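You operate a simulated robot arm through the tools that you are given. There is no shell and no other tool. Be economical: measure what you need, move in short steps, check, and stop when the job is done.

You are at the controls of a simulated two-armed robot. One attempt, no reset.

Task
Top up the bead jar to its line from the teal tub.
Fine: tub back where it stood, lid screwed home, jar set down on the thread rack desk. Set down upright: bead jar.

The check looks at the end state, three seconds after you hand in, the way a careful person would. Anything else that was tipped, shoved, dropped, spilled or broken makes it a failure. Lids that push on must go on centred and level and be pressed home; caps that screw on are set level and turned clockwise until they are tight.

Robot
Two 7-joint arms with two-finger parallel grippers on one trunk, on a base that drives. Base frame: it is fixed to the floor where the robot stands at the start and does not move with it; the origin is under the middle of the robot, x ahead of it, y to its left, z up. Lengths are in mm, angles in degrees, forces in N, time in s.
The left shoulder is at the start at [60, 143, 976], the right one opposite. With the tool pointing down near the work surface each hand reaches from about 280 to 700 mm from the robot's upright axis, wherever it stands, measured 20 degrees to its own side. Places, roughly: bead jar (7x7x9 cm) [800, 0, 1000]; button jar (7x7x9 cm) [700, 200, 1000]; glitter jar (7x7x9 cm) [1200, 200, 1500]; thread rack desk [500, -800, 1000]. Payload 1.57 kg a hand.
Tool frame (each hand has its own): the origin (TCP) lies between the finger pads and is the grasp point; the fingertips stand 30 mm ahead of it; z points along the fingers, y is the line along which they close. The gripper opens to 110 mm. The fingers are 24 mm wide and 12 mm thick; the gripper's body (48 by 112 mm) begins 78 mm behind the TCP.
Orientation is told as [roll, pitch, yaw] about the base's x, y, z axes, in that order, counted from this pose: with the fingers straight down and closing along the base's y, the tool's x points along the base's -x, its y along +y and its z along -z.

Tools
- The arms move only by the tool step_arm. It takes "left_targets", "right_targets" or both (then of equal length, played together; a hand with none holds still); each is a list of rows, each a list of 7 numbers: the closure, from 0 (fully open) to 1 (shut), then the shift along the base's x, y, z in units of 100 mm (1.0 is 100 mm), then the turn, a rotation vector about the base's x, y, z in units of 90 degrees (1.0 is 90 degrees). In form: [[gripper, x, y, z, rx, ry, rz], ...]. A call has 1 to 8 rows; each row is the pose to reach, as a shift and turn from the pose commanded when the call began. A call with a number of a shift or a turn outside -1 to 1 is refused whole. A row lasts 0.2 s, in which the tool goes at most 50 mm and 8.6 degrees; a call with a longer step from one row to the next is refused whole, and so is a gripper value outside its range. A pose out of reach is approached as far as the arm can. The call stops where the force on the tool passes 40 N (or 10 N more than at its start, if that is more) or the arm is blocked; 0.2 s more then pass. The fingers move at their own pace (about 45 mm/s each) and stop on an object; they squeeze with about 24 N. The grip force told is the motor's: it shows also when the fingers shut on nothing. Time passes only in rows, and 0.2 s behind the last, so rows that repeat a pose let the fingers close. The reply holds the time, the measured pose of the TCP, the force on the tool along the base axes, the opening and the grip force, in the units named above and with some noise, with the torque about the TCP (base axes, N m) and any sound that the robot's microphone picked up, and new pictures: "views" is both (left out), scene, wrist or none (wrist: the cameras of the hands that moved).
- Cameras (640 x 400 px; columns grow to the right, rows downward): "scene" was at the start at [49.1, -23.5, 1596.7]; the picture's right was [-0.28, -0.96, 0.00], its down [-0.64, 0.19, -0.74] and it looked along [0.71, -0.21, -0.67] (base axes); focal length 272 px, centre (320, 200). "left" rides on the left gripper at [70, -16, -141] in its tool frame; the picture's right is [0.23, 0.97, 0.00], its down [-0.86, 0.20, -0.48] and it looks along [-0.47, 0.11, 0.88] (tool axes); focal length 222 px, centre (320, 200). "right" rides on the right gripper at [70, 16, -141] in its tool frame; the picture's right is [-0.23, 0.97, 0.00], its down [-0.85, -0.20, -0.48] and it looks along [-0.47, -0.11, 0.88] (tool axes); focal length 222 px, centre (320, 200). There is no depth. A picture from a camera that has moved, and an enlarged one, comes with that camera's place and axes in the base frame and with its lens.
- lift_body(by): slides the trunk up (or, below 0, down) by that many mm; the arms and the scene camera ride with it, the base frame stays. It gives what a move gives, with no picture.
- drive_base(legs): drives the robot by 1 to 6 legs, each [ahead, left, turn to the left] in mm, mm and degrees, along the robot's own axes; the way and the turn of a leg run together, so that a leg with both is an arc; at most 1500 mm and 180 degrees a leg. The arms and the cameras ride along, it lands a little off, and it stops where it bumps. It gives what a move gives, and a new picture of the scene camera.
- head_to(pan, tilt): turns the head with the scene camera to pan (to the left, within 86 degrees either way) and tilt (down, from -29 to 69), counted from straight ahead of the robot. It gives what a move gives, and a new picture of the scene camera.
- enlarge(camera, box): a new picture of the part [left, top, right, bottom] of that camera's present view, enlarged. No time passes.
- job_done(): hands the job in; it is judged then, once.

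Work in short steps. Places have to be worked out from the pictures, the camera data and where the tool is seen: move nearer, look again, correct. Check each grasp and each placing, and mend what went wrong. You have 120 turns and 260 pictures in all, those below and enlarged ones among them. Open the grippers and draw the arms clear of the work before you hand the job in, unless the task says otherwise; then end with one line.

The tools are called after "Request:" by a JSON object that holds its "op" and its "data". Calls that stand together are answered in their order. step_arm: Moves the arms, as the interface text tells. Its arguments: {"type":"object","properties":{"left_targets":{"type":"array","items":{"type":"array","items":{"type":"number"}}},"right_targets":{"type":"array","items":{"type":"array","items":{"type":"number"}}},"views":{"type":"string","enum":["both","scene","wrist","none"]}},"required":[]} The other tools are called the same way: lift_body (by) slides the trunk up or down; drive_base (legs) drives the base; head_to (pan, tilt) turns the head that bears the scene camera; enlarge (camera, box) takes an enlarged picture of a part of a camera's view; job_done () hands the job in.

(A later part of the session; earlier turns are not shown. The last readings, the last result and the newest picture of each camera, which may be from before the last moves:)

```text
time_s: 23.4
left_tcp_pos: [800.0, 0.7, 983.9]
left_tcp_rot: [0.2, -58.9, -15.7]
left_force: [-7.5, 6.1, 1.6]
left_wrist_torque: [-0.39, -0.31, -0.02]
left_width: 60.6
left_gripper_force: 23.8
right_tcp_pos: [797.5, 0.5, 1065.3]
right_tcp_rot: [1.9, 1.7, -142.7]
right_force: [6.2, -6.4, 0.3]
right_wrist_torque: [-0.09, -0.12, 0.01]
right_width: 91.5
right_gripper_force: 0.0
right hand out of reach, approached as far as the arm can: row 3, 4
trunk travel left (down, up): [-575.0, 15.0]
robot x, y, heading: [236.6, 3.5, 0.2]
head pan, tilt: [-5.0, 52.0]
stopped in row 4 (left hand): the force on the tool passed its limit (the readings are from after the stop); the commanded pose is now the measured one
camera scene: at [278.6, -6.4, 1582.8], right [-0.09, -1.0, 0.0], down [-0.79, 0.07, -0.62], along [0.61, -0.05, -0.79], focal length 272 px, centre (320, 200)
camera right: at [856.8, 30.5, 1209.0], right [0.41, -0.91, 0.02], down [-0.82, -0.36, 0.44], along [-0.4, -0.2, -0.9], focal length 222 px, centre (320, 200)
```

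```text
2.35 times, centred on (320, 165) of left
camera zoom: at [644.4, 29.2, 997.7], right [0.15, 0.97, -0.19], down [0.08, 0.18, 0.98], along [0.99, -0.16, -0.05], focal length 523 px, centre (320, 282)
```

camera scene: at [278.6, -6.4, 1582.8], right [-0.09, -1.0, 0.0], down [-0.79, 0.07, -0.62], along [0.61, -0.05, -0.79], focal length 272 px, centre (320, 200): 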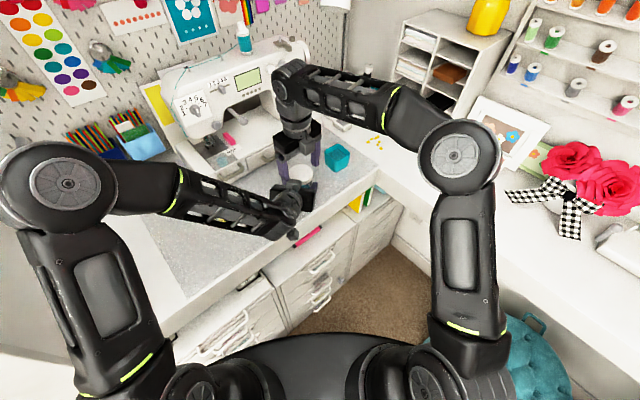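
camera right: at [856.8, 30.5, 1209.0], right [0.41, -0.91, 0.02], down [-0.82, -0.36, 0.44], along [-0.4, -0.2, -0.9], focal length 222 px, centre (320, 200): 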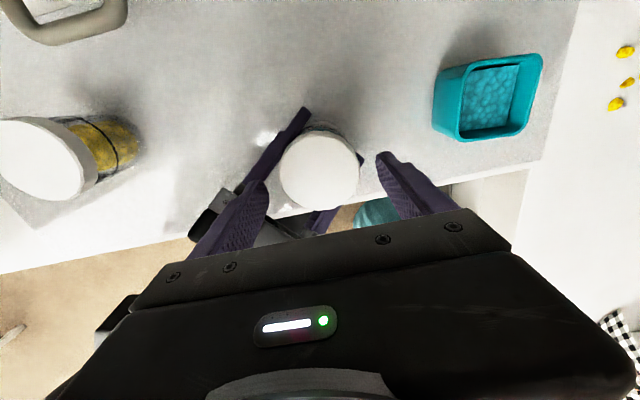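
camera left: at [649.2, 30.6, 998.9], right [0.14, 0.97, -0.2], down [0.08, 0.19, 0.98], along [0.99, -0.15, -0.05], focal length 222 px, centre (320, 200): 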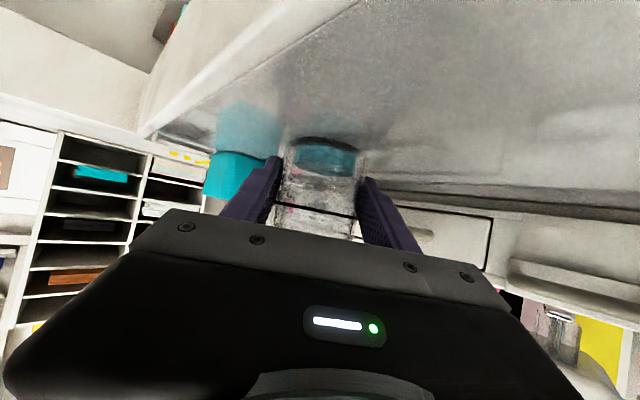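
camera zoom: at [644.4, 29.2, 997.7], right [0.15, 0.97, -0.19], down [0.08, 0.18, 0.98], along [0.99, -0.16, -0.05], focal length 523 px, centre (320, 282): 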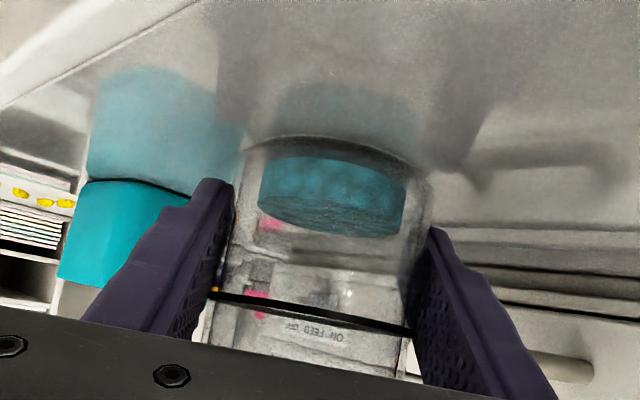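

There is still slight contact between the right finger and the left gripper. I turn the right hand back away from it, ease forward and rise.

Request:
{"op": "step_arm", "data": {"right_targets": [[0.25, 0.04, -0.02, 0, 0, 0, -0.09], [0.25, 0.06, -0.02, 0, 0, 0, -0.18], [0.25, 0.06, -0.02, 0.05, 0, 0, -0.27], [0.2, 0.06, -0.01, 0.2, 0, 0, -0.36], [0.2, 0.06, 0, 0.35, 0, 0, -0.45]], "views": "none"}}

```text
time_s: 24.6
left_tcp_pos: [800.0, 2.5, 984.5]
left_tcp_rot: [0.2, -59.0, -15.9]
left_force: [0.4, 0.6, -1.7]
left_wrist_torque: [-0.03, 0.01, -0.02]
left_width: 60.4
left_gripper_force: 23.8
right_tcp_pos: [800.4, 5.7, 1102.0]
right_tcp_rot: [1.7, 1.9, 176.9]
right_force: [0.4, 0.7, 1.7]
right_wrist_torque: [-0.02, -0.03, -0.03]
right_width: 88.3
right_gripper_force: 0.1
trunk travel left (down, up): [-575.0, 15.0]
robot x, y, heading: [235.9, 4.4, 0.0]
head pan, tilt: [-5.0, 52.0]
```

Both hands are free of force. I turn the right wrist back about 205° for a second stroke, first taking out its small tilt.

Request:
{"op": "step_arm", "data": {"right_targets": [[0.2, 0, 0, 0, 0.02, 0.02, 0]], "views": "none"}}

Request:
{"op": "step_arm", "data": {"right_targets": [[0.2, 0, 0, 0, 0, 0, -0.095], [0.2, 0, 0, 0, 0, 0, -0.19], [0.2, 0, 0, 0, 0, 0, -0.285], [0.2, 0, 0, 0, 0, 0, -0.38], [0.2, 0, 0, 0, 0, 0, -0.475], [0.2, 0, 0, 0, 0, 0, -0.57], [0.2, 0, 0, 0, 0, 0, -0.665], [0.2, 0, 0, 0, 0, 0, -0.76]], "views": "none"}}

Request:
{"op": "step_arm", "data": {"right_targets": [[0.2, 0, 0, 0, 0, 0, -0.095], [0.2, 0, 0, 0, 0, 0, -0.19], [0.2, 0, 0, 0, 0, 0, -0.285], [0.2, 0, 0, 0, 0, 0, -0.38], [0.2, 0, 0, 0, 0, 0, -0.475], [0.2, 0, 0, 0, 0, 0, -0.57], [0.2, 0, 0, 0, 0, 0, -0.665], [0.2, 0, 0, 0, 0, 0, -0.76]], "views": "none"}}

Request:
{"op": "step_arm", "data": {"right_targets": [[0.2, 0, 0, 0, 0, 0, -0.095], [0.2, 0, 0, 0, 0, 0, -0.19], [0.2, 0, 0, 0, 0, 0, -0.285], [0.2, 0, 0, 0, 0, 0, -0.38], [0.2, 0, 0, 0, 0, 0, -0.475], [0.2, 0, 0, 0, 0, 0, -0.57], [0.2, 0, 0, 0, 0, 0, -0.665], [0.2, 0, 0, 0, 0, 0, -0.76]], "views": "wrist"}}

Request:
{"op": "enlarge", "data": {"camera": "right", "box": [220, 60, 460, 210]}}

```text
time_s: 25.0
left_tcp_pos: [801.2, 2.6, 984.1]
left_tcp_rot: [0.2, -59.0, -15.8]
left_force: [-0.2, 0.2, -1.0]
left_wrist_torque: [0.0, 0.02, 0.01]
left_width: 60.6
left_gripper_force: 23.8
right_tcp_pos: [801.4, 5.5, 1102.2]
right_tcp_rot: [1.6, 1.8, 176.9]
right_force: [0.1, 0.2, 0.6]
right_wrist_torque: [0.01, 0.0, 0.0]
right_width: 87.7
right_gripper_force: 0.0
trunk travel left (down, up): [-575.0, 15.0]
robot x, y, heading: [235.7, 1.5, 0.1]
head pan, tilt: [-5.0, 52.0]
```

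```text
time_s: 26.8
left_tcp_pos: [796.7, 1.9, 985.6]
left_tcp_rot: [0.4, -59.1, -15.9]
left_force: [-0.7, 0.4, -1.4]
left_wrist_torque: [-0.01, 0.0, 0.04]
left_width: 60.2
left_gripper_force: 23.9
right_tcp_pos: [775.3, -0.7, 1132.5]
right_tcp_rot: [-2.1, -0.4, 107.9]
right_force: [-0.7, 0.6, 0.0]
right_wrist_torque: [-0.05, -0.1, -0.01]
right_width: 88.3
right_gripper_force: 0.1
right hand out of reach, approached as far as the arm can: row 1, 2, 3, 4, 5, 6, 7, 8
trunk travel left (down, up): [-575.0, 15.0]
robot x, y, heading: [232.2, 0.1, 0.1]
head pan, tilt: [-5.0, 52.0]
```

```text
time_s: 28.6
left_tcp_pos: [805.0, 0.6, 984.3]
left_tcp_rot: [0.3, -59.0, -15.9]
left_force: [0.9, -2.4, 4.5]
left_wrist_torque: [0.03, 0.15, 0.06]
left_width: 60.3
left_gripper_force: 24.4
right_tcp_pos: [748.3, -22.6, 1136.7]
right_tcp_rot: [0.7, -0.1, 55.0]
right_force: [1.0, -1.0, -0.6]
right_wrist_torque: [0.0, 0.08, -0.01]
right_width: 88.0
right_gripper_force: 0.0
right hand out of reach, approached as far as the arm can: row 1, 2, 3, 4, 5, 6, 7, 8
trunk travel left (down, up): [-575.0, 15.0]
robot x, y, heading: [234.8, -0.9, 0.2]
head pan, tilt: [-5.0, 52.0]
```

```text
time_s: 30.4
left_tcp_pos: [802.1, 1.8, 983.9]
left_tcp_rot: [0.3, -59.2, -15.8]
left_force: [0.6, 0.5, -1.3]
left_wrist_torque: [-0.02, -0.01, 0.0]
left_width: 60.4
left_gripper_force: 23.6
right_tcp_pos: [743.9, -21.0, 1137.3]
right_tcp_rot: [0.3, -0.3, -13.3]
right_force: [0.4, 0.8, 0.1]
right_wrist_torque: [0.0, 0.03, -0.01]
right_width: 88.1
right_gripper_force: 0.1
trunk travel left (down, up): [-575.0, 15.0]
robot x, y, heading: [233.7, 2.8, -0.0]
head pan, tilt: [-5.0, 52.0]
camera right: at [680.9, 9.1, 1278.6], right [0.45, 0.9, 0.01], down [0.78, -0.39, 0.48], along [0.43, -0.21, -0.88], focal length 222 px, centre (320, 200)
```

right: 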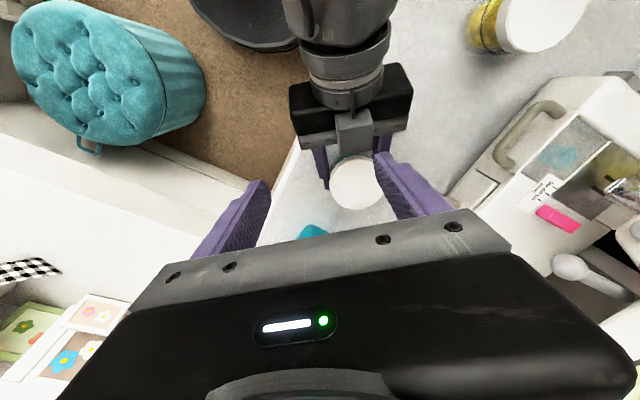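

```text
2.67 times, centred on (340, 135) of right
camera zoom: at [680.9, 9.1, 1278.6], right [0.45, 0.9, 0.01], down [0.78, -0.39, 0.48], along [0.43, -0.21, -0.88], focal length 592 px, centre (267, 373)
```

zoom: 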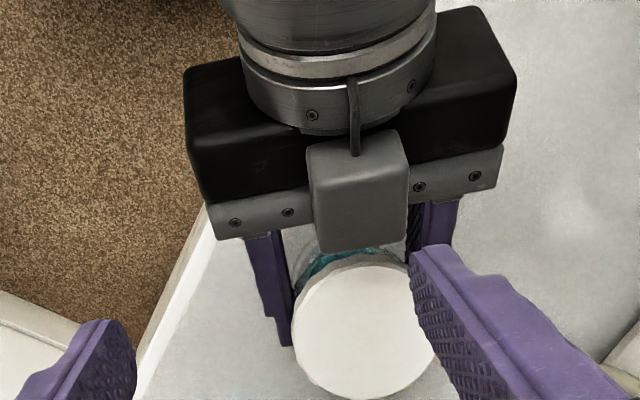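

The turn-back drifted toward me at the reach limit but touched nothing. I move back over the lid at z 1095 and yaw -30.

Request:
{"op": "step_arm", "data": {"right_targets": [[0.1, 0.2, 0.08, -0.14, 0, 0, -0.06], [0.1, 0.4, 0.16, -0.28, 0, 0, -0.12], [0.1, 0.55, 0.23, -0.42, 0, 0, -0.19], [0, 0.55, 0.23, -0.42, 0, 0, -0.19]], "views": "none"}}

Request:
{"op": "enlarge", "data": {"camera": "right", "box": [220, 60, 460, 210]}}

```text
time_s: 31.4
left_tcp_pos: [800.7, 0.8, 984.8]
left_tcp_rot: [0.3, -59.0, -15.8]
left_force: [-0.1, -0.6, -0.9]
left_wrist_torque: [-0.01, -0.01, -0.02]
left_width: 60.4
left_gripper_force: 23.8
right_tcp_pos: [798.7, 3.4, 1095.5]
right_tcp_rot: [0.5, -0.1, -30.3]
right_force: [-0.4, 0.5, 0.2]
right_wrist_torque: [0.01, -0.02, -0.01]
right_width: 109.9
right_gripper_force: 0.1
trunk travel left (down, up): [-575.0, 15.0]
robot x, y, heading: [235.8, -2.3, 0.2]
head pan, tilt: [-5.0, 52.0]
```

```text
2.67 times, centred on (340, 135) of right
camera zoom: at [746.6, 50.6, 1237.1], right [0.69, 0.73, 0.01], down [0.63, -0.61, 0.48], along [0.35, -0.32, -0.88], focal length 592 px, centre (267, 373)
```

zoom: 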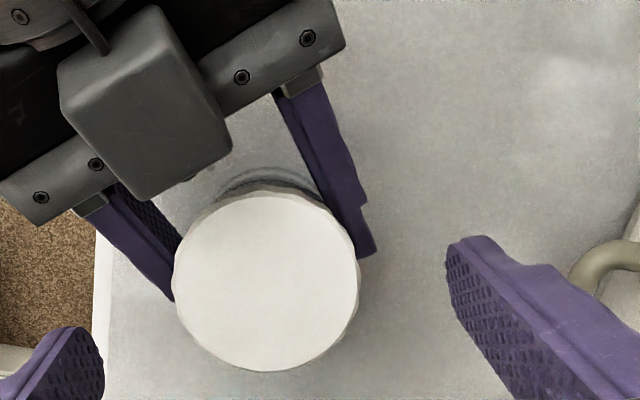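

Lid centre is within about 1 mm of the tool axis. I descend and grip again.

Request:
{"op": "step_arm", "data": {"right_targets": [[0, 0, -0.01, -0.21, 0, 0, 0], [0, 0, -0.01, -0.43, 0, 0, 0], [0.35, 0, -0.01, -0.43, 0, 0, 0], [0.35, 0, -0.01, -0.43, 0, 0, 0], [0.6, 0, -0.01, -0.43, 0, 0, 0], [1, 0, -0.01, -0.43, 0, 0, 0], [1, 0, -0.01, -0.43, 0, 0, 0]], "views": "none"}}

Request:
{"op": "step_arm", "data": {"right_targets": [[1, 0, 0, 0, 0, 0, 0.09], [1, 0, 0, 0, 0, 0, 0.18], [1, 0, 0, 0.003, 0, 0, 0.27], [1, 0, 0, 0.006, 0, 0, 0.36], [1, 0, 0, 0.009, 0, 0, 0.45], [1, 0, 0, 0.01, 0, 0, 0.54], [1, 0, 0, 0.01, 0, 0, 0.63], [1, 0, 0, 0.01, 0, 0, 0.72]], "views": "none"}}

Request:
{"op": "step_arm", "data": {"right_targets": [[1, 0, 0, 0.02, 0, 0, 0], [1, 0, 0, 0.03, 0, 0, 0]], "views": "wrist"}}

```text
time_s: 33.0
left_tcp_pos: [802.2, 0.3, 984.9]
left_tcp_rot: [0.3, -59.0, -15.9]
left_force: [-3.3, -4.0, -0.6]
left_wrist_torque: [0.2, -0.22, 0.0]
left_width: 60.4
left_gripper_force: 24.1
right_tcp_pos: [799.3, 0.9, 1053.6]
right_tcp_rot: [0.5, -0.2, -30.2]
right_force: [4.8, 3.1, -1.7]
right_wrist_torque: [0.04, -0.08, 0.03]
right_width: 64.5
right_gripper_force: 23.5
trunk travel left (down, up): [-575.0, 15.0]
robot x, y, heading: [239.2, 1.1, -0.0]
head pan, tilt: [-5.0, 52.0]
```

```text
time_s: 34.8
left_tcp_pos: [800.9, 2.1, 984.4]
left_tcp_rot: [0.3, -59.0, -15.8]
left_force: [-0.6, 0.1, -1.0]
left_wrist_torque: [0.02, 0.01, 0.02]
left_width: 60.5
left_gripper_force: 24.1
right_tcp_pos: [800.6, 0.6, 1053.1]
right_tcp_rot: [0.5, -0.1, 34.7]
right_force: [-0.3, -0.1, 0.5]
right_wrist_torque: [-0.01, 0.04, -0.02]
right_width: 64.3
right_gripper_force: 24.1
trunk travel left (down, up): [-575.0, 15.0]
robot x, y, heading: [236.7, 3.3, -0.1]
head pan, tilt: [-5.0, 52.0]
```

```text
time_s: 35.4
left_tcp_pos: [800.9, 1.8, 984.4]
left_tcp_rot: [0.4, -59.0, -15.8]
left_force: [0.6, -0.6, -0.9]
left_wrist_torque: [0.01, 0.03, 0.02]
left_width: 60.4
left_gripper_force: 23.9
right_tcp_pos: [800.1, 0.5, 1057.0]
right_tcp_rot: [0.6, -0.2, 34.6]
right_force: [-0.5, -0.5, -0.5]
right_wrist_torque: [-0.04, 0.0, 0.0]
right_width: 64.2
right_gripper_force: 24.3
trunk travel left (down, up): [-575.0, 15.0]
robot x, y, heading: [231.8, -1.1, 0.2]
head pan, tilt: [-5.0, 52.0]
camera right: at [734.3, -27.3, 1197.7], right [-0.37, 0.93, 0.01], down [0.82, 0.32, 0.48], along [0.44, 0.18, -0.88], focal length 222 px, centre (320, 200)
```

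right: 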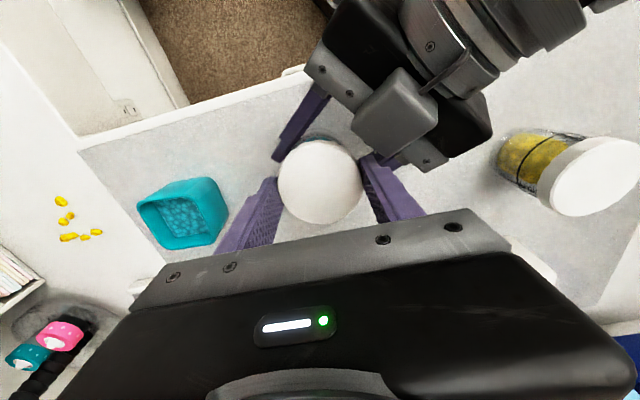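

The lid is free. I lift it 45 mm straight up and look.

Request:
{"op": "step_arm", "data": {"right_targets": [[1, 0, 0, 0.1, 0, 0, 0], [1, 0, 0, 0.25, 0, 0, 0], [1, 0, 0, 0.42, 0, 0, 0]], "views": "both"}}

Request:
{"op": "enlarge", "data": {"camera": "scene", "box": [190, 110, 370, 230]}}

```text
time_s: 36.2
left_tcp_pos: [800.5, 2.7, 984.8]
left_tcp_rot: [0.1, -59.0, -15.8]
left_force: [-1.1, 0.4, -0.8]
left_wrist_torque: [0.0, 0.0, -0.01]
left_width: 60.6
left_gripper_force: 24.3
right_tcp_pos: [798.0, 3.6, 1099.2]
right_tcp_rot: [0.4, -0.3, 34.6]
right_force: [-0.9, -0.1, -0.2]
right_wrist_torque: [-0.05, -0.03, -0.03]
right_width: 64.7
right_gripper_force: 23.7
trunk travel left (down, up): [-575.0, 15.0]
robot x, y, heading: [233.9, 5.7, 0.2]
head pan, tilt: [-5.0, 52.0]
camera scene: at [277.7, -4.2, 1583.0], right [-0.09, -1.0, 0.0], down [-0.78, 0.07, -0.62], along [0.61, -0.05, -0.79], focal length 272 px, centre (320, 200)
camera right: at [732.8, -24.7, 1240.6], right [-0.37, 0.93, 0.01], down [0.82, 0.32, 0.48], along [0.45, 0.18, -0.88], focal length 222 px, centre (320, 200)
```

scene: 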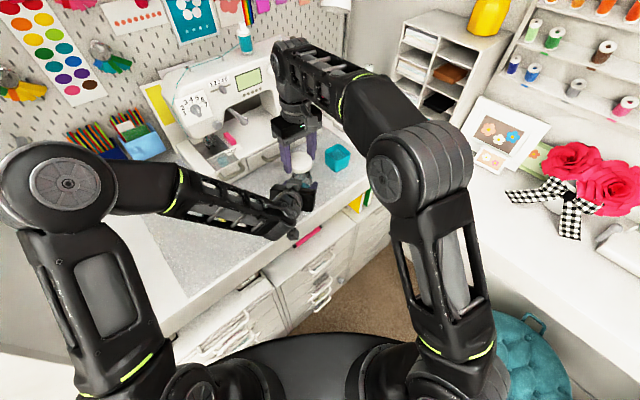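
right: 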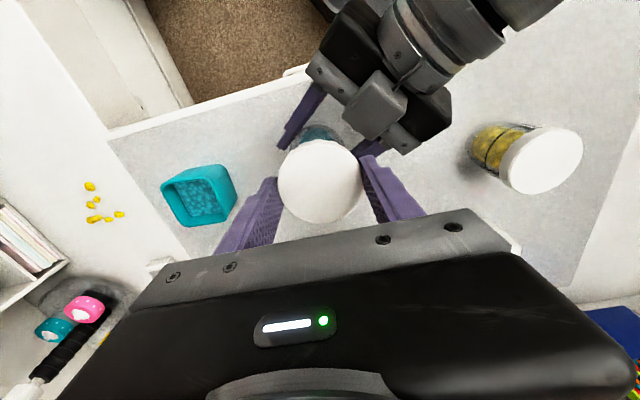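

```text
3.33 times, centred on (280, 170) of scene
camera zoom: at [277.7, -4.2, 1583.0], right [-0.09, -1.0, 0.0], down [-0.78, 0.07, -0.62], along [0.61, -0.05, -0.79], focal length 906 px, centre (453, 300)
```

zoom: 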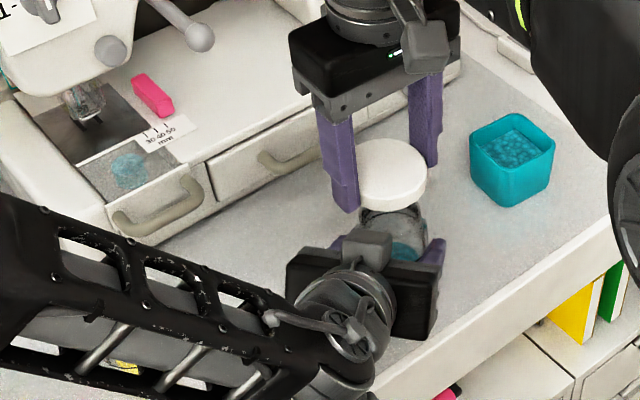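

The lid is off and the jar stands open. I carry the lid left to free mat at about (790,110) and lower there.

Request:
{"op": "step_arm", "data": {"right_targets": [[1, -0.02, 0.35, 0, 0, 0, 0], [1, -0.04, 0.7, 0, 0, 0, 0], [1, -0.06, 1.0, 0, 0, 0, 0], [1, -0.06, 1.0, -0.3, 0, 0, 0], [1, -0.06, 1.0, -0.6, 0, 0, 0]], "views": "both"}}

Request:
{"op": "enlarge", "data": {"camera": "scene", "box": [190, 110, 370, 230]}}

```text
time_s: 37.4
left_tcp_pos: [801.3, 2.5, 983.7]
left_tcp_rot: [0.2, -59.0, -15.9]
left_force: [-0.1, -0.2, -0.4]
left_wrist_torque: [-0.03, 0.01, -0.02]
left_width: 60.3
left_gripper_force: 24.2
right_tcp_pos: [791.2, 103.6, 1037.7]
right_tcp_rot: [0.5, -0.2, 34.5]
right_force: [0.9, 0.6, 0.2]
right_wrist_torque: [-0.05, -0.01, -0.01]
right_width: 64.6
right_gripper_force: 24.1
right hand out of reach, approached as far as the arm can: row 1, 2, 3, 4
trunk travel left (down, up): [-575.0, 15.0]
robot x, y, heading: [236.9, -1.0, -0.1]
head pan, tilt: [-5.0, 52.0]
camera scene: at [279.4, -5.2, 1583.0], right [-0.09, -1.0, 0.0], down [-0.79, 0.07, -0.62], along [0.61, -0.05, -0.79], focal length 272 px, centre (320, 200)
camera right: at [727.0, 75.1, 1178.0], right [-0.36, 0.93, 0.01], down [0.82, 0.32, 0.48], along [0.44, 0.18, -0.88], focal length 222 px, centre (320, 200)
```

scene: 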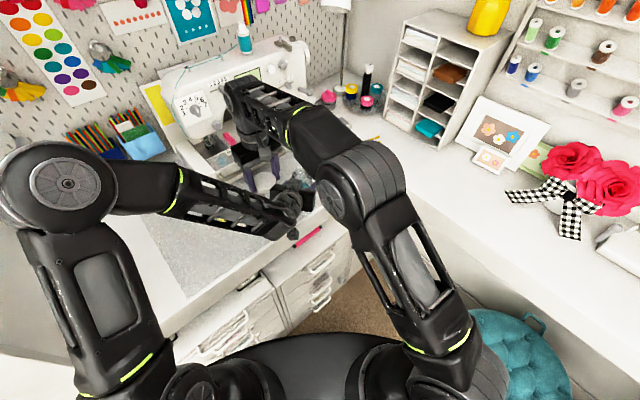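
right: 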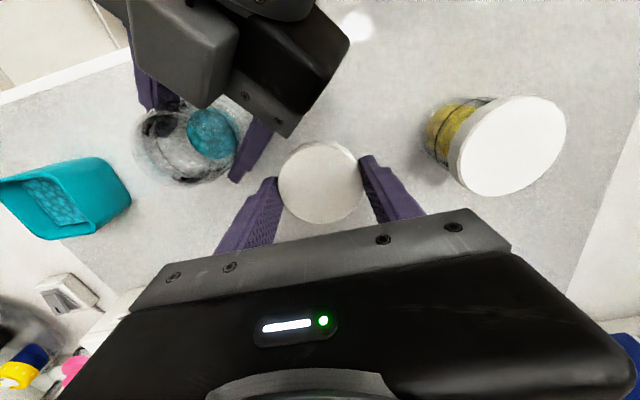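

```text
3.33 times, centred on (280, 170) of scene
camera zoom: at [279.4, -5.2, 1583.0], right [-0.09, -1.0, 0.0], down [-0.79, 0.07, -0.62], along [0.61, -0.05, -0.79], focal length 906 px, centre (453, 300)
```

zoom: 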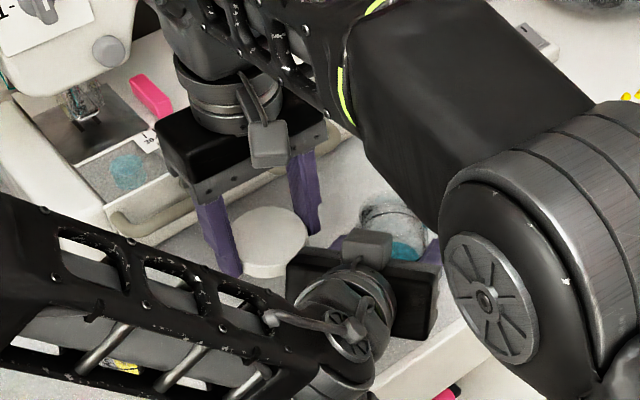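

Clearance is good. I shift 8 mm further left, lower the lid to the mat, and feel for contact.

Request:
{"op": "step_arm", "data": {"right_targets": [[1, 0, 0.08, -0.2, 0, 0, 0], [1, 0, 0.08, -0.4, 0, 0, 0], [1, 0, 0.08, -0.5, 0, 0, 0], [1, 0, 0.08, -0.53, 0, 0, 0], [1, 0, 0.08, -0.55, 0, 0, 0]], "views": "wrist"}}

```text
time_s: 38.6
left_tcp_pos: [800.2, 1.1, 984.1]
left_tcp_rot: [0.3, -58.9, -15.9]
left_force: [0.8, 0.4, -1.7]
left_wrist_torque: [-0.02, 0.01, -0.02]
left_width: 60.4
left_gripper_force: 24.2
right_tcp_pos: [792.6, 109.7, 984.0]
right_tcp_rot: [0.5, -0.1, 34.5]
right_force: [-0.3, -0.1, 0.4]
right_wrist_torque: [0.02, 0.02, 0.01]
right_width: 64.4
right_gripper_force: 23.4
trunk travel left (down, up): [-575.0, 15.0]
robot x, y, heading: [233.5, 0.4, 0.1]
head pan, tilt: [-5.0, 52.0]
camera right: at [727.4, 81.7, 1123.7], right [-0.36, 0.93, 0.01], down [0.82, 0.32, 0.48], along [0.44, 0.18, -0.88], focal length 222 px, centre (320, 200)
```

right: 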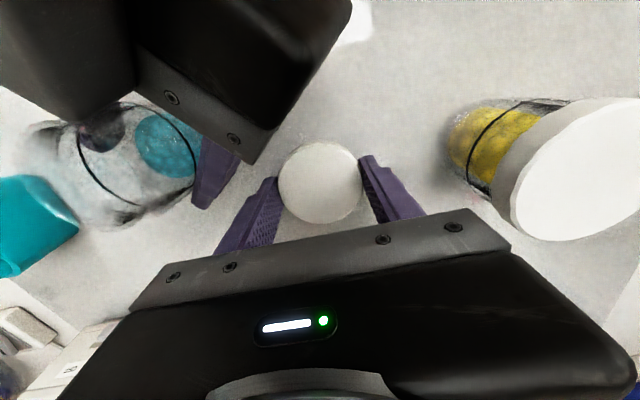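

No contact yet. I go down another few mm gently.

Request:
{"op": "step_arm", "data": {"right_targets": [[1, 0, 0, -0.015, 0, 0, 0], [1, 0, 0, -0.03, 0, 0, 0]], "views": "none"}}

Request:
{"op": "enlarge", "data": {"camera": "right", "box": [220, 110, 440, 260]}}

```text
time_s: 39.2
left_tcp_pos: [801.5, 2.1, 985.7]
left_tcp_rot: [0.4, -59.0, -15.8]
left_force: [1.1, 0.3, -1.0]
left_wrist_torque: [0.03, -0.02, 0.03]
left_width: 60.6
left_gripper_force: 24.0
right_tcp_pos: [793.3, 109.3, 981.4]
right_tcp_rot: [0.4, -0.5, 34.5]
right_force: [-0.6, 0.9, 5.9]
right_wrist_torque: [-0.28, -0.08, -0.02]
right_width: 64.5
right_gripper_force: 24.3
trunk travel left (down, up): [-575.0, 15.0]
robot x, y, heading: [236.1, 3.1, -0.0]
head pan, tilt: [-5.0, 52.0]
```

```text
2.67 times, centred on (330, 185) of right
camera zoom: at [727.4, 81.4, 1122.5], right [-0.36, 0.93, 0.01], down [0.82, 0.32, 0.48], along [0.45, 0.18, -0.88], focal length 592 px, centre (293, 240)
```

zoom: 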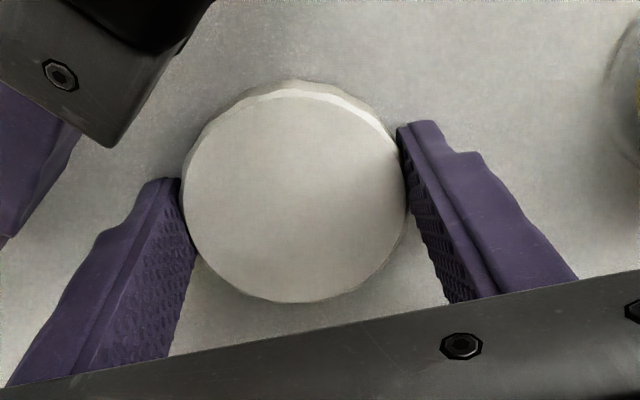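

Contact at 5.9 N: the lid is on the mat. I open a little and rise.

Request:
{"op": "step_arm", "data": {"right_targets": [[0.33, 0, 0, 0.0, 0, 0, 0], [0.33, 0, 0, 0.0, 0, 0, 0], [0.33, 0, 0, 0.3, 0, 0, 0], [0.33, 0, 0, 0.7, 0, 0, 0], [0.33, 0, 0, 1.0, 0, 0, 0]], "views": "wrist"}}

```text
time_s: 40.4
left_tcp_pos: [801.6, 2.4, 984.4]
left_tcp_rot: [0.2, -59.0, -15.8]
left_force: [0.7, 0.0, -0.7]
left_wrist_torque: [0.01, 0.02, -0.03]
left_width: 60.3
left_gripper_force: 23.9
right_tcp_pos: [792.2, 108.6, 1050.9]
right_tcp_rot: [0.4, -0.2, 34.5]
right_force: [-1.0, -0.3, 0.1]
right_wrist_torque: [-0.01, 0.01, 0.02]
right_width: 73.8
right_gripper_force: 0.2
right hand out of reach, approached as far as the arm can: row 5
trunk travel left (down, up): [-575.0, 15.0]
robot x, y, heading: [234.2, 0.8, -0.1]
head pan, tilt: [-5.0, 52.0]
camera right: at [726.7, 81.3, 1191.1], right [-0.36, 0.93, 0.01], down [0.82, 0.32, 0.48], along [0.44, 0.18, -0.88], focal length 222 px, centre (320, 200)
```

right: 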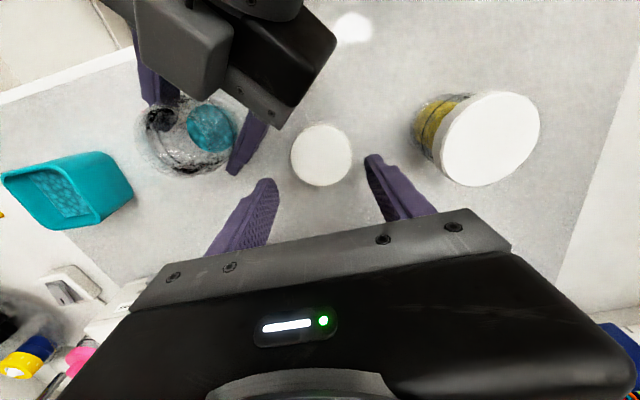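

The lid rests on the mat at about (793,110). I ease the left hand down 2 mm to make sure the jar is seated, and move the right hand back away at the same time.

Request:
{"op": "step_arm", "data": {"left_targets": [[1, 0, 0, -0.01, 0, 0, 0], [1, 0, 0, -0.02, 0, 0, 0], [1, 0, 0, -0.02, 0, 0, 0]], "right_targets": [[0.33, 0, -0.1, 0.2, 0, 0, 0], [0.33, 0, -0.4, 0.4, 0, 0, 0], [0.33, 0, -0.8, 0.45, 0, 0, 0]], "views": "none"}}

```text
time_s: 41.2
left_tcp_pos: [801.4, -1.6, 983.8]
left_tcp_rot: [0.5, -59.1, -15.9]
left_force: [-0.6, -3.4, 5.6]
left_wrist_torque: [-0.01, 0.18, 0.07]
left_width: 60.6
left_gripper_force: 23.7
right_tcp_pos: [790.1, 27.9, 1095.8]
right_tcp_rot: [0.5, -0.3, 34.4]
right_force: [-0.1, -1.1, 0.7]
right_wrist_torque: [0.01, -0.06, 0.03]
right_width: 73.8
right_gripper_force: 0.0
right hand out of reach, approached as far as the arm can: row 1, 2
trunk travel left (down, up): [-575.0, 15.0]
robot x, y, heading: [233.6, -3.9, 0.1]
head pan, tilt: [-5.0, 52.0]
```

The jar is seated on the mat. I release it with the left hand and retreat back along the finger line, moving the right hand toward the tub side.

Request:
{"op": "step_arm", "data": {"left_targets": [[0.3, 0, 0, 0.01, 0, 0, 0], [0, 0, 0, 0.01, 0, 0, 0], [0, 0, 0, 0.01, 0, 0, 0], [0, -0.3, 0.08, 0.18, 0, 0, 0], [0, -0.6, 0.17, 0.36, 0, 0, 0], [0, -0.85, 0.25, 0.5, 0, 0, 0]], "right_targets": [[0.33, 0, 0, 0, 0, 0, 0], [0.33, 0, 0, 0, 0, 0, 0], [0.33, 0, 0, 0, 0, 0, 0], [0.2, 0.1, -0.25, 0, 0, 0, 0], [0, 0.2, -0.5, 0, 0, 0, 0], [0, 0.4, -0.9, 0, 0, 0, 0]], "views": "both"}}

```text
time_s: 42.6
left_tcp_pos: [719.0, 26.9, 1032.5]
left_tcp_rot: [0.3, -58.9, -15.9]
left_force: [-0.2, 0.0, 0.2]
left_wrist_torque: [0.02, 0.0, -0.03]
left_width: 110.0
left_gripper_force: 0.1
right_tcp_pos: [815.9, -32.2, 1095.7]
right_tcp_rot: [0.5, -0.4, 34.6]
right_force: [-0.4, 0.9, 0.0]
right_wrist_torque: [-0.01, 0.01, 0.01]
right_width: 109.7
right_gripper_force: 0.0
right hand out of reach, approached as far as the arm can: row 6
trunk travel left (down, up): [-575.0, 15.0]
robot x, y, heading: [233.1, -1.6, 0.3]
head pan, tilt: [-5.0, 52.0]
camera scene: at [277.8, -6.1, 1583.0], right [-0.09, -1.0, 0.0], down [-0.78, 0.07, -0.62], along [0.61, -0.05, -0.79], focal length 272 px, centre (320, 200)
camera right: at [751.1, -59.6, 1236.0], right [-0.37, 0.93, 0.01], down [0.82, 0.32, 0.48], along [0.45, 0.18, -0.88], focal length 222 px, centre (320, 200)
camera left: at [562.4, 53.7, 1047.0], right [0.15, 0.97, -0.19], down [0.08, 0.18, 0.98], along [0.99, -0.16, -0.05], focal length 222 px, centre (320, 200)
```

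scene: 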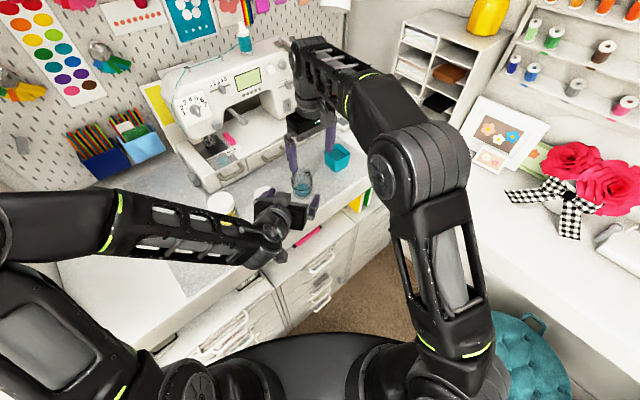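
right: 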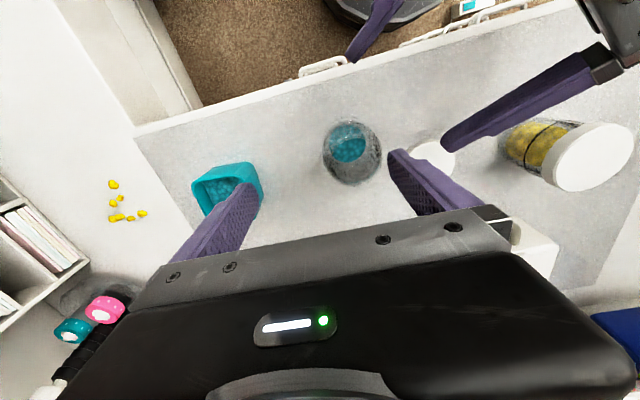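
left: 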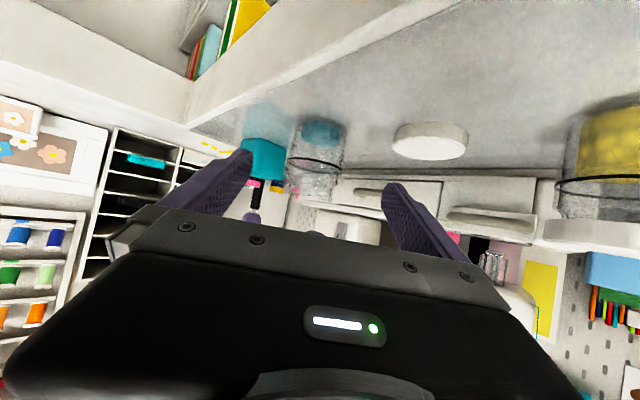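

The jar stands open and upright. I withdraw the left hand up and to the left, unwinding its tilt, clear of the button jar.

Request:
{"op": "step_arm", "data": {"left_targets": [[0, -0.05, 0.0, 0.45, 0, 0, 0], [0, -0.1, 0.05, 0.85, 0.0109, 0.0828, 0.0189], [0, -0.15, 0.2, 1.0, 0.0218, 0.1657, 0.0378], [0, -0.25, 0.4, 1.0, 0.0327, 0.2485, 0.0566], [0, -0.4, 0.65, 1.0, 0.0437, 0.3314, 0.0755], [0, -0.6, 0.9, 1.0, 0.0546, 0.4142, 0.0944], [0, -0.8, 1.0, 1.0, 0.0655, 0.497, 0.1133], [0, -1.0, 1.0, 1.0, 0.0764, 0.58, 0.1321]], "views": "none"}}

Request:
{"op": "drive_base", "data": {"legs": [[47, -58, 0]]}}

```text
time_s: 44.4
left_tcp_pos: [616.7, 126.5, 1131.7]
left_tcp_rot: [-1.3, -6.3, -2.1]
left_force: [0.1, 0.0, 0.2]
left_wrist_torque: [-0.02, 0.04, 0.01]
left_width: 110.0
left_gripper_force: 0.1
right_tcp_pos: [817.7, -30.9, 1095.5]
right_tcp_rot: [0.4, -0.4, 34.5]
right_force: [0.4, -0.5, -0.1]
right_wrist_torque: [0.0, 0.03, -0.03]
right_width: 110.1
right_gripper_force: 0.1
trunk travel left (down, up): [-575.0, 15.0]
robot x, y, heading: [232.9, -1.2, 0.0]
head pan, tilt: [-5.0, 52.0]
```

```text
time_s: 45.4
left_tcp_pos: [664.3, 67.9, 1132.3]
left_tcp_rot: [-1.1, -6.5, -2.2]
left_force: [0.8, -0.5, 0.1]
left_wrist_torque: [0.02, 0.05, 0.01]
left_width: 110.0
left_gripper_force: 0.0
right_tcp_pos: [864.8, -90.2, 1095.0]
right_tcp_rot: [0.5, -0.4, 34.4]
right_force: [-0.2, -0.2, -0.4]
right_wrist_torque: [0.05, 0.04, -0.01]
right_width: 109.9
right_gripper_force: 0.0
trunk travel left (down, up): [-575.0, 15.0]
robot x, y, heading: [280.7, -53.9, 0.1]
head pan, tilt: [-5.0, 52.0]
camera scene: at [326.8, -65.2, 1582.9], right [-0.09, -1.0, 0.0], down [-0.79, 0.07, -0.61], along [0.61, -0.05, -0.79], focal length 272 px, centre (320, 200)
```

scene: 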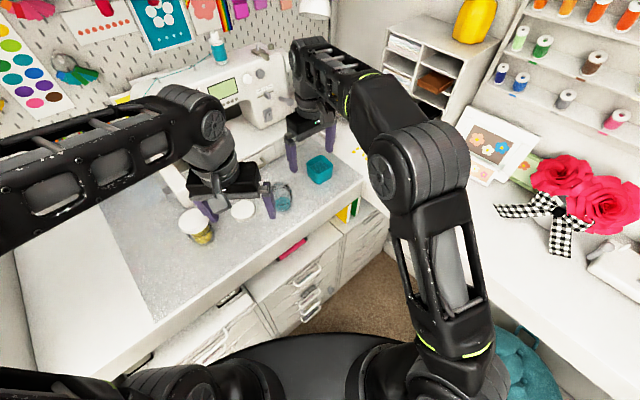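

The base moved as asked. Now I move the right hand above the tub and the left hand farther back.

Request:
{"op": "step_arm", "data": {"left_targets": [[0, -0.3, 0.3, 0, 0, 0.03, 0], [0, -0.6, 0.6, 0, 0, 0.05, 0.01], [0, -0.9, 0.9, 0, 0, 0.07, 0.02]], "right_targets": [[0, 0.16, -0.1, -0.07, 0, 0, 0], [0, 0.32, -0.2, -0.15, 0, 0, 0], [0, 0.49, -0.27, -0.2, 0, 0, 0]], "views": "both"}}

Request:
{"op": "enlarge", "data": {"camera": "right", "box": [200, 60, 440, 210]}}

Request:
{"op": "enlarge", "data": {"camera": "scene", "box": [220, 130, 360, 230]}}

```text
time_s: 46.2
left_tcp_pos: [572.6, 158.4, 1132.2]
left_tcp_rot: [-1.4, -0.2, -0.4]
left_force: [-0.1, 0.0, -0.8]
left_wrist_torque: [-0.04, -0.02, 0.03]
left_width: 110.2
left_gripper_force: 0.1
right_tcp_pos: [870.5, -93.4, 1092.2]
right_tcp_rot: [0.2, -0.4, 34.5]
right_force: [0.0, -0.6, -0.9]
right_wrist_torque: [0.01, -0.03, -0.03]
right_width: 110.0
right_gripper_force: 0.1
right hand out of reach, approached as far as the arm can: row 1, 2, 3
trunk travel left (down, up): [-575.0, 15.0]
robot x, y, heading: [280.3, -60.2, -0.0]
head pan, tilt: [-5.0, 52.0]
camera scene: at [324.5, -63.2, 1583.0], right [-0.09, -1.0, 0.0], down [-0.78, 0.07, -0.62], along [0.61, -0.05, -0.79], focal length 272 px, centre (320, 200)
camera right: at [804.5, -121.8, 1231.9], right [-0.36, 0.93, 0.01], down [0.82, 0.31, 0.49], along [0.45, 0.18, -0.87], focal length 222 px, centre (320, 200)
camera left: at [501.2, 147.0, 1274.3], right [-0.22, 0.98, -0.03], down [0.86, 0.21, 0.48], along [0.47, 0.08, -0.88], focal length 222 px, centre (320, 200)
```

scene: 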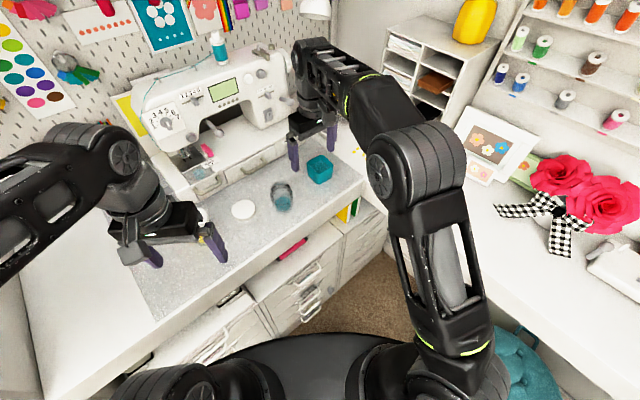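
right: 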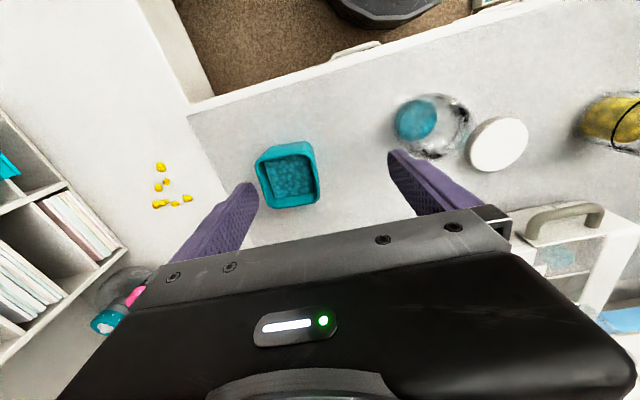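
left: 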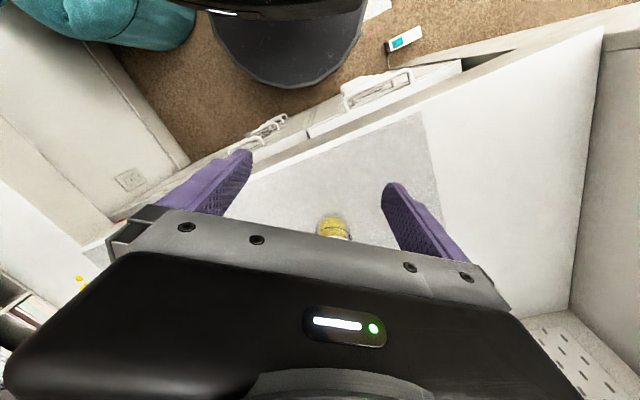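

```text
2.67 times, centred on (320, 135) of right
camera zoom: at [804.5, -121.8, 1231.9], right [-0.36, 0.93, 0.01], down [0.82, 0.31, 0.49], along [0.45, 0.18, -0.87], focal length 592 px, centre (320, 373)
```

zoom: 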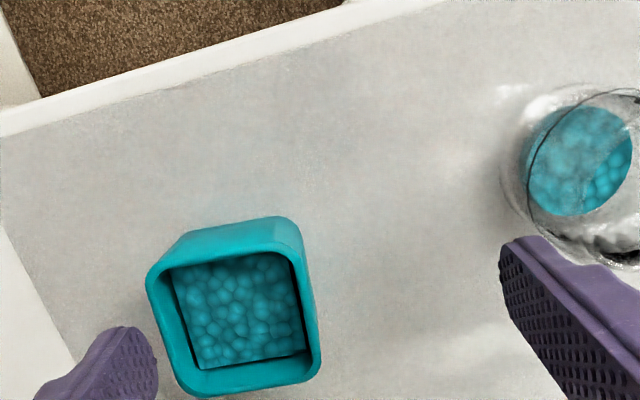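

```text
4.00 times, centred on (290, 180) of scene
camera zoom: at [324.5, -63.2, 1583.0], right [-0.09, -1.0, 0.0], down [-0.78, 0.07, -0.62], along [0.61, -0.05, -0.79], focal length 1087 px, centre (440, 280)
```

zoom: 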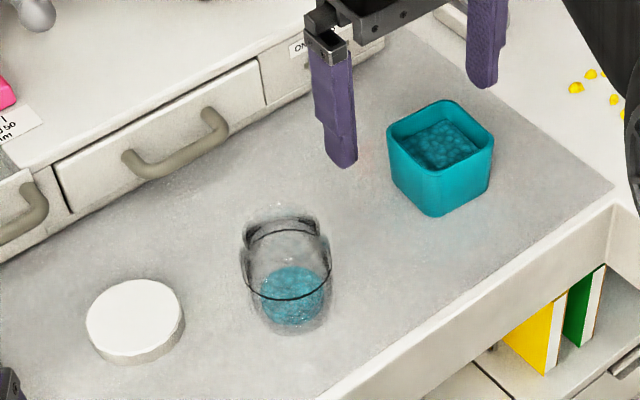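

The arm is at its limit here while high, so I drive along the desk edge a bit closer to the tub.

Request:
{"op": "drive_base", "data": {"legs": [[42, -45, 0]]}}

Request:
{"op": "enlarge", "data": {"camera": "right", "box": [200, 60, 440, 210]}}

```text
time_s: 47.2
left_tcp_pos: [615.5, 111.7, 1132.4]
left_tcp_rot: [-1.4, 0.0, -0.5]
left_force: [0.6, -0.6, 0.9]
left_wrist_torque: [0.06, 0.02, -0.05]
left_width: 110.0
left_gripper_force: 0.1
right_tcp_pos: [914.7, -140.4, 1090.1]
right_tcp_rot: [0.4, -0.5, 34.2]
right_force: [-0.1, -0.7, 0.1]
right_wrist_torque: [0.05, 0.06, -0.03]
right_width: 109.9
right_gripper_force: 0.0
trunk travel left (down, up): [-575.0, 15.0]
robot x, y, heading: [326.0, -101.9, -0.1]
head pan, tilt: [-5.0, 52.0]
camera scene: at [368.7, -110.1, 1582.9], right [-0.09, -1.0, 0.0], down [-0.79, 0.07, -0.61], along [0.61, -0.05, -0.79], focal length 272 px, centre (320, 200)
```

scene: 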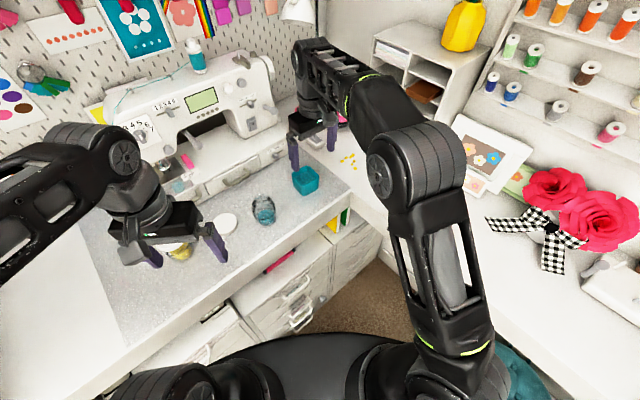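

```text
2.67 times, centred on (320, 135) of right
camera zoom: at [848.1, -169.0, 1230.7], right [-0.36, 0.93, 0.01], down [0.82, 0.31, 0.48], along [0.45, 0.18, -0.87], focal length 592 px, centre (320, 373)
```

zoom: 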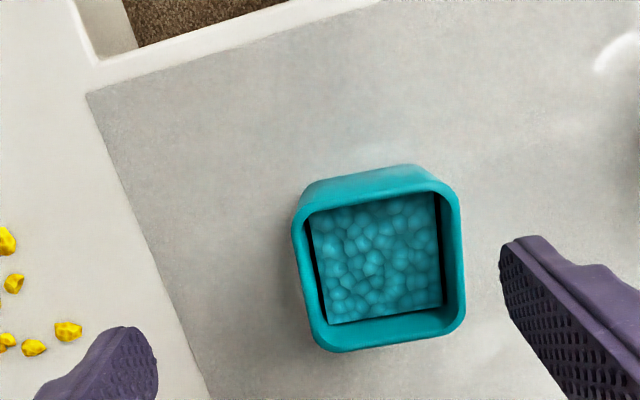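

The tub centre is (912,-118) with sides at about 120°/30°. I align to yaw 30, descend around it to z 990 and check before closing.

Request:
{"op": "step_arm", "data": {"right_targets": [[0, -0.02, 0.22, -0.1, 0, 0, -0.045], [0, -0.02, 0.22, -0.45, 0, 0, -0.045], [0, -0.02, 0.22, -0.8, 0, 0, -0.045], [0, -0.02, 0.22, -1.0, 0, 0, -0.045]], "views": "wrist"}}

Request:
{"op": "enlarge", "data": {"camera": "right", "box": [200, 80, 440, 230]}}

```text
time_s: 48.2
left_tcp_pos: [615.0, 112.9, 1132.7]
left_tcp_rot: [-1.3, -0.1, -0.5]
left_force: [0.0, 0.3, -0.2]
left_wrist_torque: [-0.02, 0.01, 0.0]
left_width: 110.0
left_gripper_force: 0.1
right_tcp_pos: [912.1, -119.0, 990.5]
right_tcp_rot: [0.4, -0.4, 30.3]
right_force: [-0.1, 0.0, 0.4]
right_wrist_torque: [-0.01, 0.0, 0.0]
right_width: 110.1
right_gripper_force: 0.1
trunk travel left (down, up): [-575.0, 15.0]
robot x, y, heading: [323.1, -102.6, -0.0]
head pan, tilt: [-5.0, 52.0]
camera right: at [843.6, -141.5, 1131.0], right [-0.29, 0.96, 0.01], down [0.84, 0.25, 0.48], along [0.46, 0.15, -0.87], focal length 222 px, centre (320, 200)
```

right: 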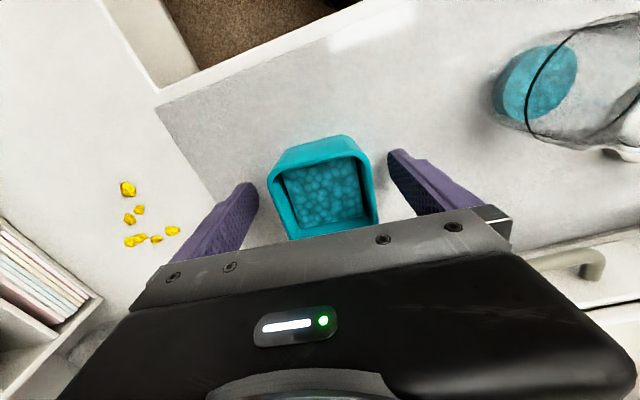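

```text
2.67 times, centred on (320, 155) of right
camera zoom: at [843.6, -141.5, 1131.0], right [-0.29, 0.96, 0.01], down [0.84, 0.25, 0.48], along [0.46, 0.15, -0.87], focal length 592 px, centre (320, 320)
```

zoom: 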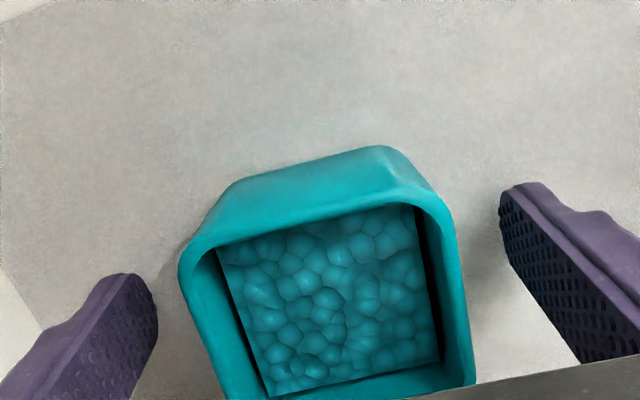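

Alignment looks good. I close on the tub slowly.

Request:
{"op": "step_arm", "data": {"right_targets": [[0.3, 0, 0, 0, 0, 0, 0], [0.4, 0, 0, 0, 0, 0, 0], [0.45, 0, 0, 0, 0, 0, 0], [0.6, 0, 0, 0, 0, 0, 0], [1, 0, 0, 0, 0, 0, 0], [1, 0, 0, 0, 0, 0, 0]], "views": "wrist"}}

```text
time_s: 49.6
left_tcp_pos: [615.9, 113.7, 1132.6]
left_tcp_rot: [-1.3, -0.1, -0.3]
left_force: [0.3, 0.1, 0.7]
left_wrist_torque: [-0.01, -0.03, 0.01]
left_width: 110.0
left_gripper_force: 0.0
right_tcp_pos: [911.8, -118.5, 990.6]
right_tcp_rot: [0.4, -0.5, 30.3]
right_force: [-0.9, -0.3, 0.1]
right_wrist_torque: [0.0, 0.02, -0.02]
right_width: 63.8
right_gripper_force: 24.4
trunk travel left (down, up): [-575.0, 15.0]
robot x, y, heading: [323.3, -101.0, -0.2]
head pan, tilt: [-5.0, 52.0]
camera right: at [843.4, -141.1, 1131.4], right [-0.29, 0.96, 0.01], down [0.84, 0.25, 0.48], along [0.46, 0.15, -0.87], focal length 222 px, centre (320, 200)
```

right: 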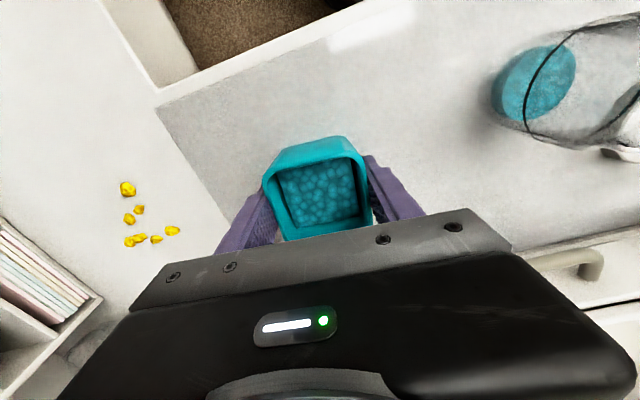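

The tub is held at 63.8 mm, TCP (912,-118.5,990.5), yaw 30. I note that pose for its return, lift it straight up, and move the left hand farther out of the way.

Request:
{"op": "step_arm", "data": {"left_targets": [[0, -0.3, 0.3, 0, 0, 0, 0], [0, -0.6, 0.6, 0, 0, 0, 0], [0, -0.9, 0.9, 0, 0, 0, 0], [0, -0.9, 0.9, 0, 0, 0, 0]], "right_targets": [[1, 0, 0, 0.1, 0, 0, 0], [1, 0, 0, 0.35, 0, 0, 0], [1, 0, 0, 0.7, 0, 0, 0], [1, 0, 0, 0.95, 0, 0, 0]], "views": "both"}}

Request:
{"op": "enlarge", "data": {"camera": "scene", "box": [190, 110, 370, 250]}}

```text
time_s: 50.6
left_tcp_pos: [528.7, 202.7, 1131.5]
left_tcp_rot: [-1.5, -0.2, -0.4]
left_force: [-0.2, 0.6, 0.4]
left_wrist_torque: [-0.02, -0.01, -0.02]
left_width: 109.6
left_gripper_force: 0.1
right_tcp_pos: [910.0, -117.7, 1086.2]
right_tcp_rot: [0.2, -0.5, 30.3]
right_force: [-0.8, 0.2, -1.8]
right_wrist_torque: [0.04, -0.03, 0.01]
right_width: 64.0
right_gripper_force: 23.8
trunk travel left (down, up): [-575.0, 15.0]
robot x, y, heading: [320.4, -100.7, -0.1]
head pan, tilt: [-5.0, 52.0]
camera scene: at [366.2, -107.7, 1583.0], right [-0.09, -1.0, 0.0], down [-0.78, 0.07, -0.62], along [0.61, -0.05, -0.79], focal length 272 px, centre (320, 200)
camera right: at [841.7, -139.8, 1226.9], right [-0.3, 0.96, 0.01], down [0.84, 0.26, 0.49], along [0.46, 0.15, -0.87], focal length 222 px, centre (320, 200)
camera left: at [457.5, 191.4, 1272.6], right [-0.22, 0.98, -0.02], down [0.86, 0.2, 0.48], along [0.47, 0.08, -0.88], focal length 222 px, centre (320, 200)
```

scene: 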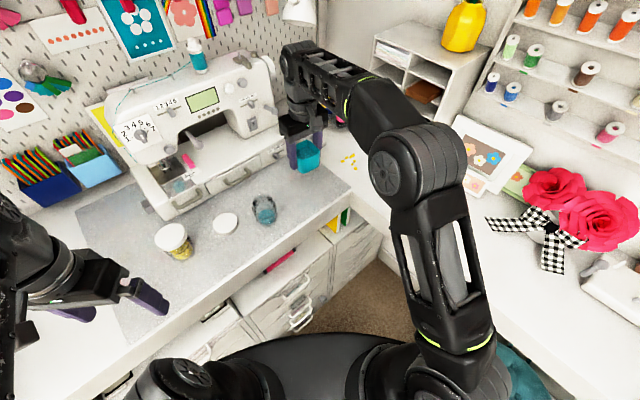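
right: 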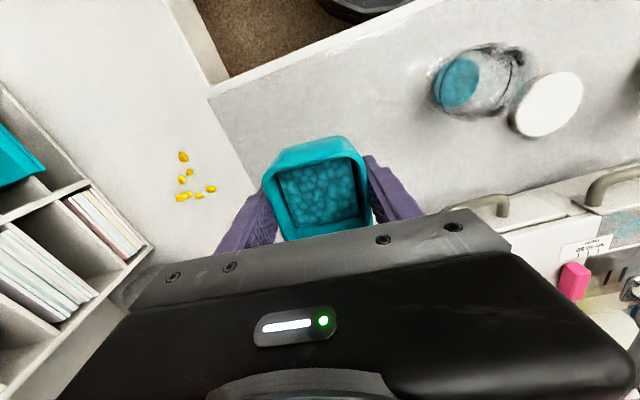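
left: 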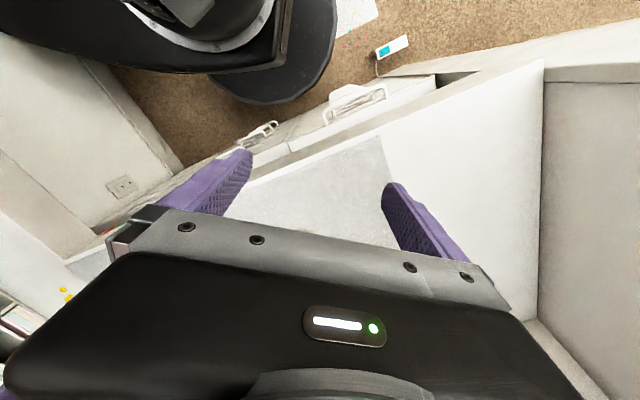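

```text
2.86 times, centred on (280, 180) of scene
camera zoom: at [366.2, -107.7, 1583.0], right [-0.09, -1.0, 0.0], down [-0.78, 0.07, -0.62], along [0.61, -0.05, -0.79], focal length 777 px, centre (434, 257)
```

zoom: 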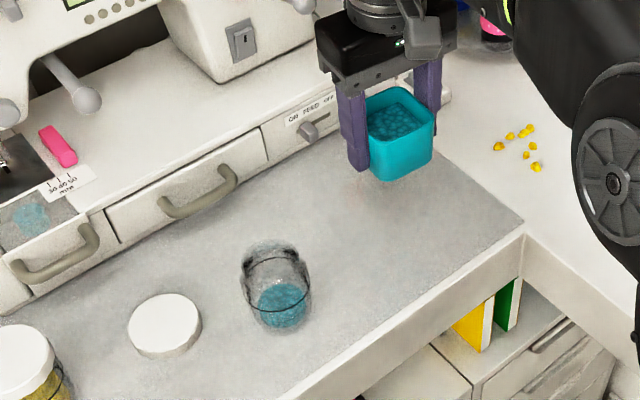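

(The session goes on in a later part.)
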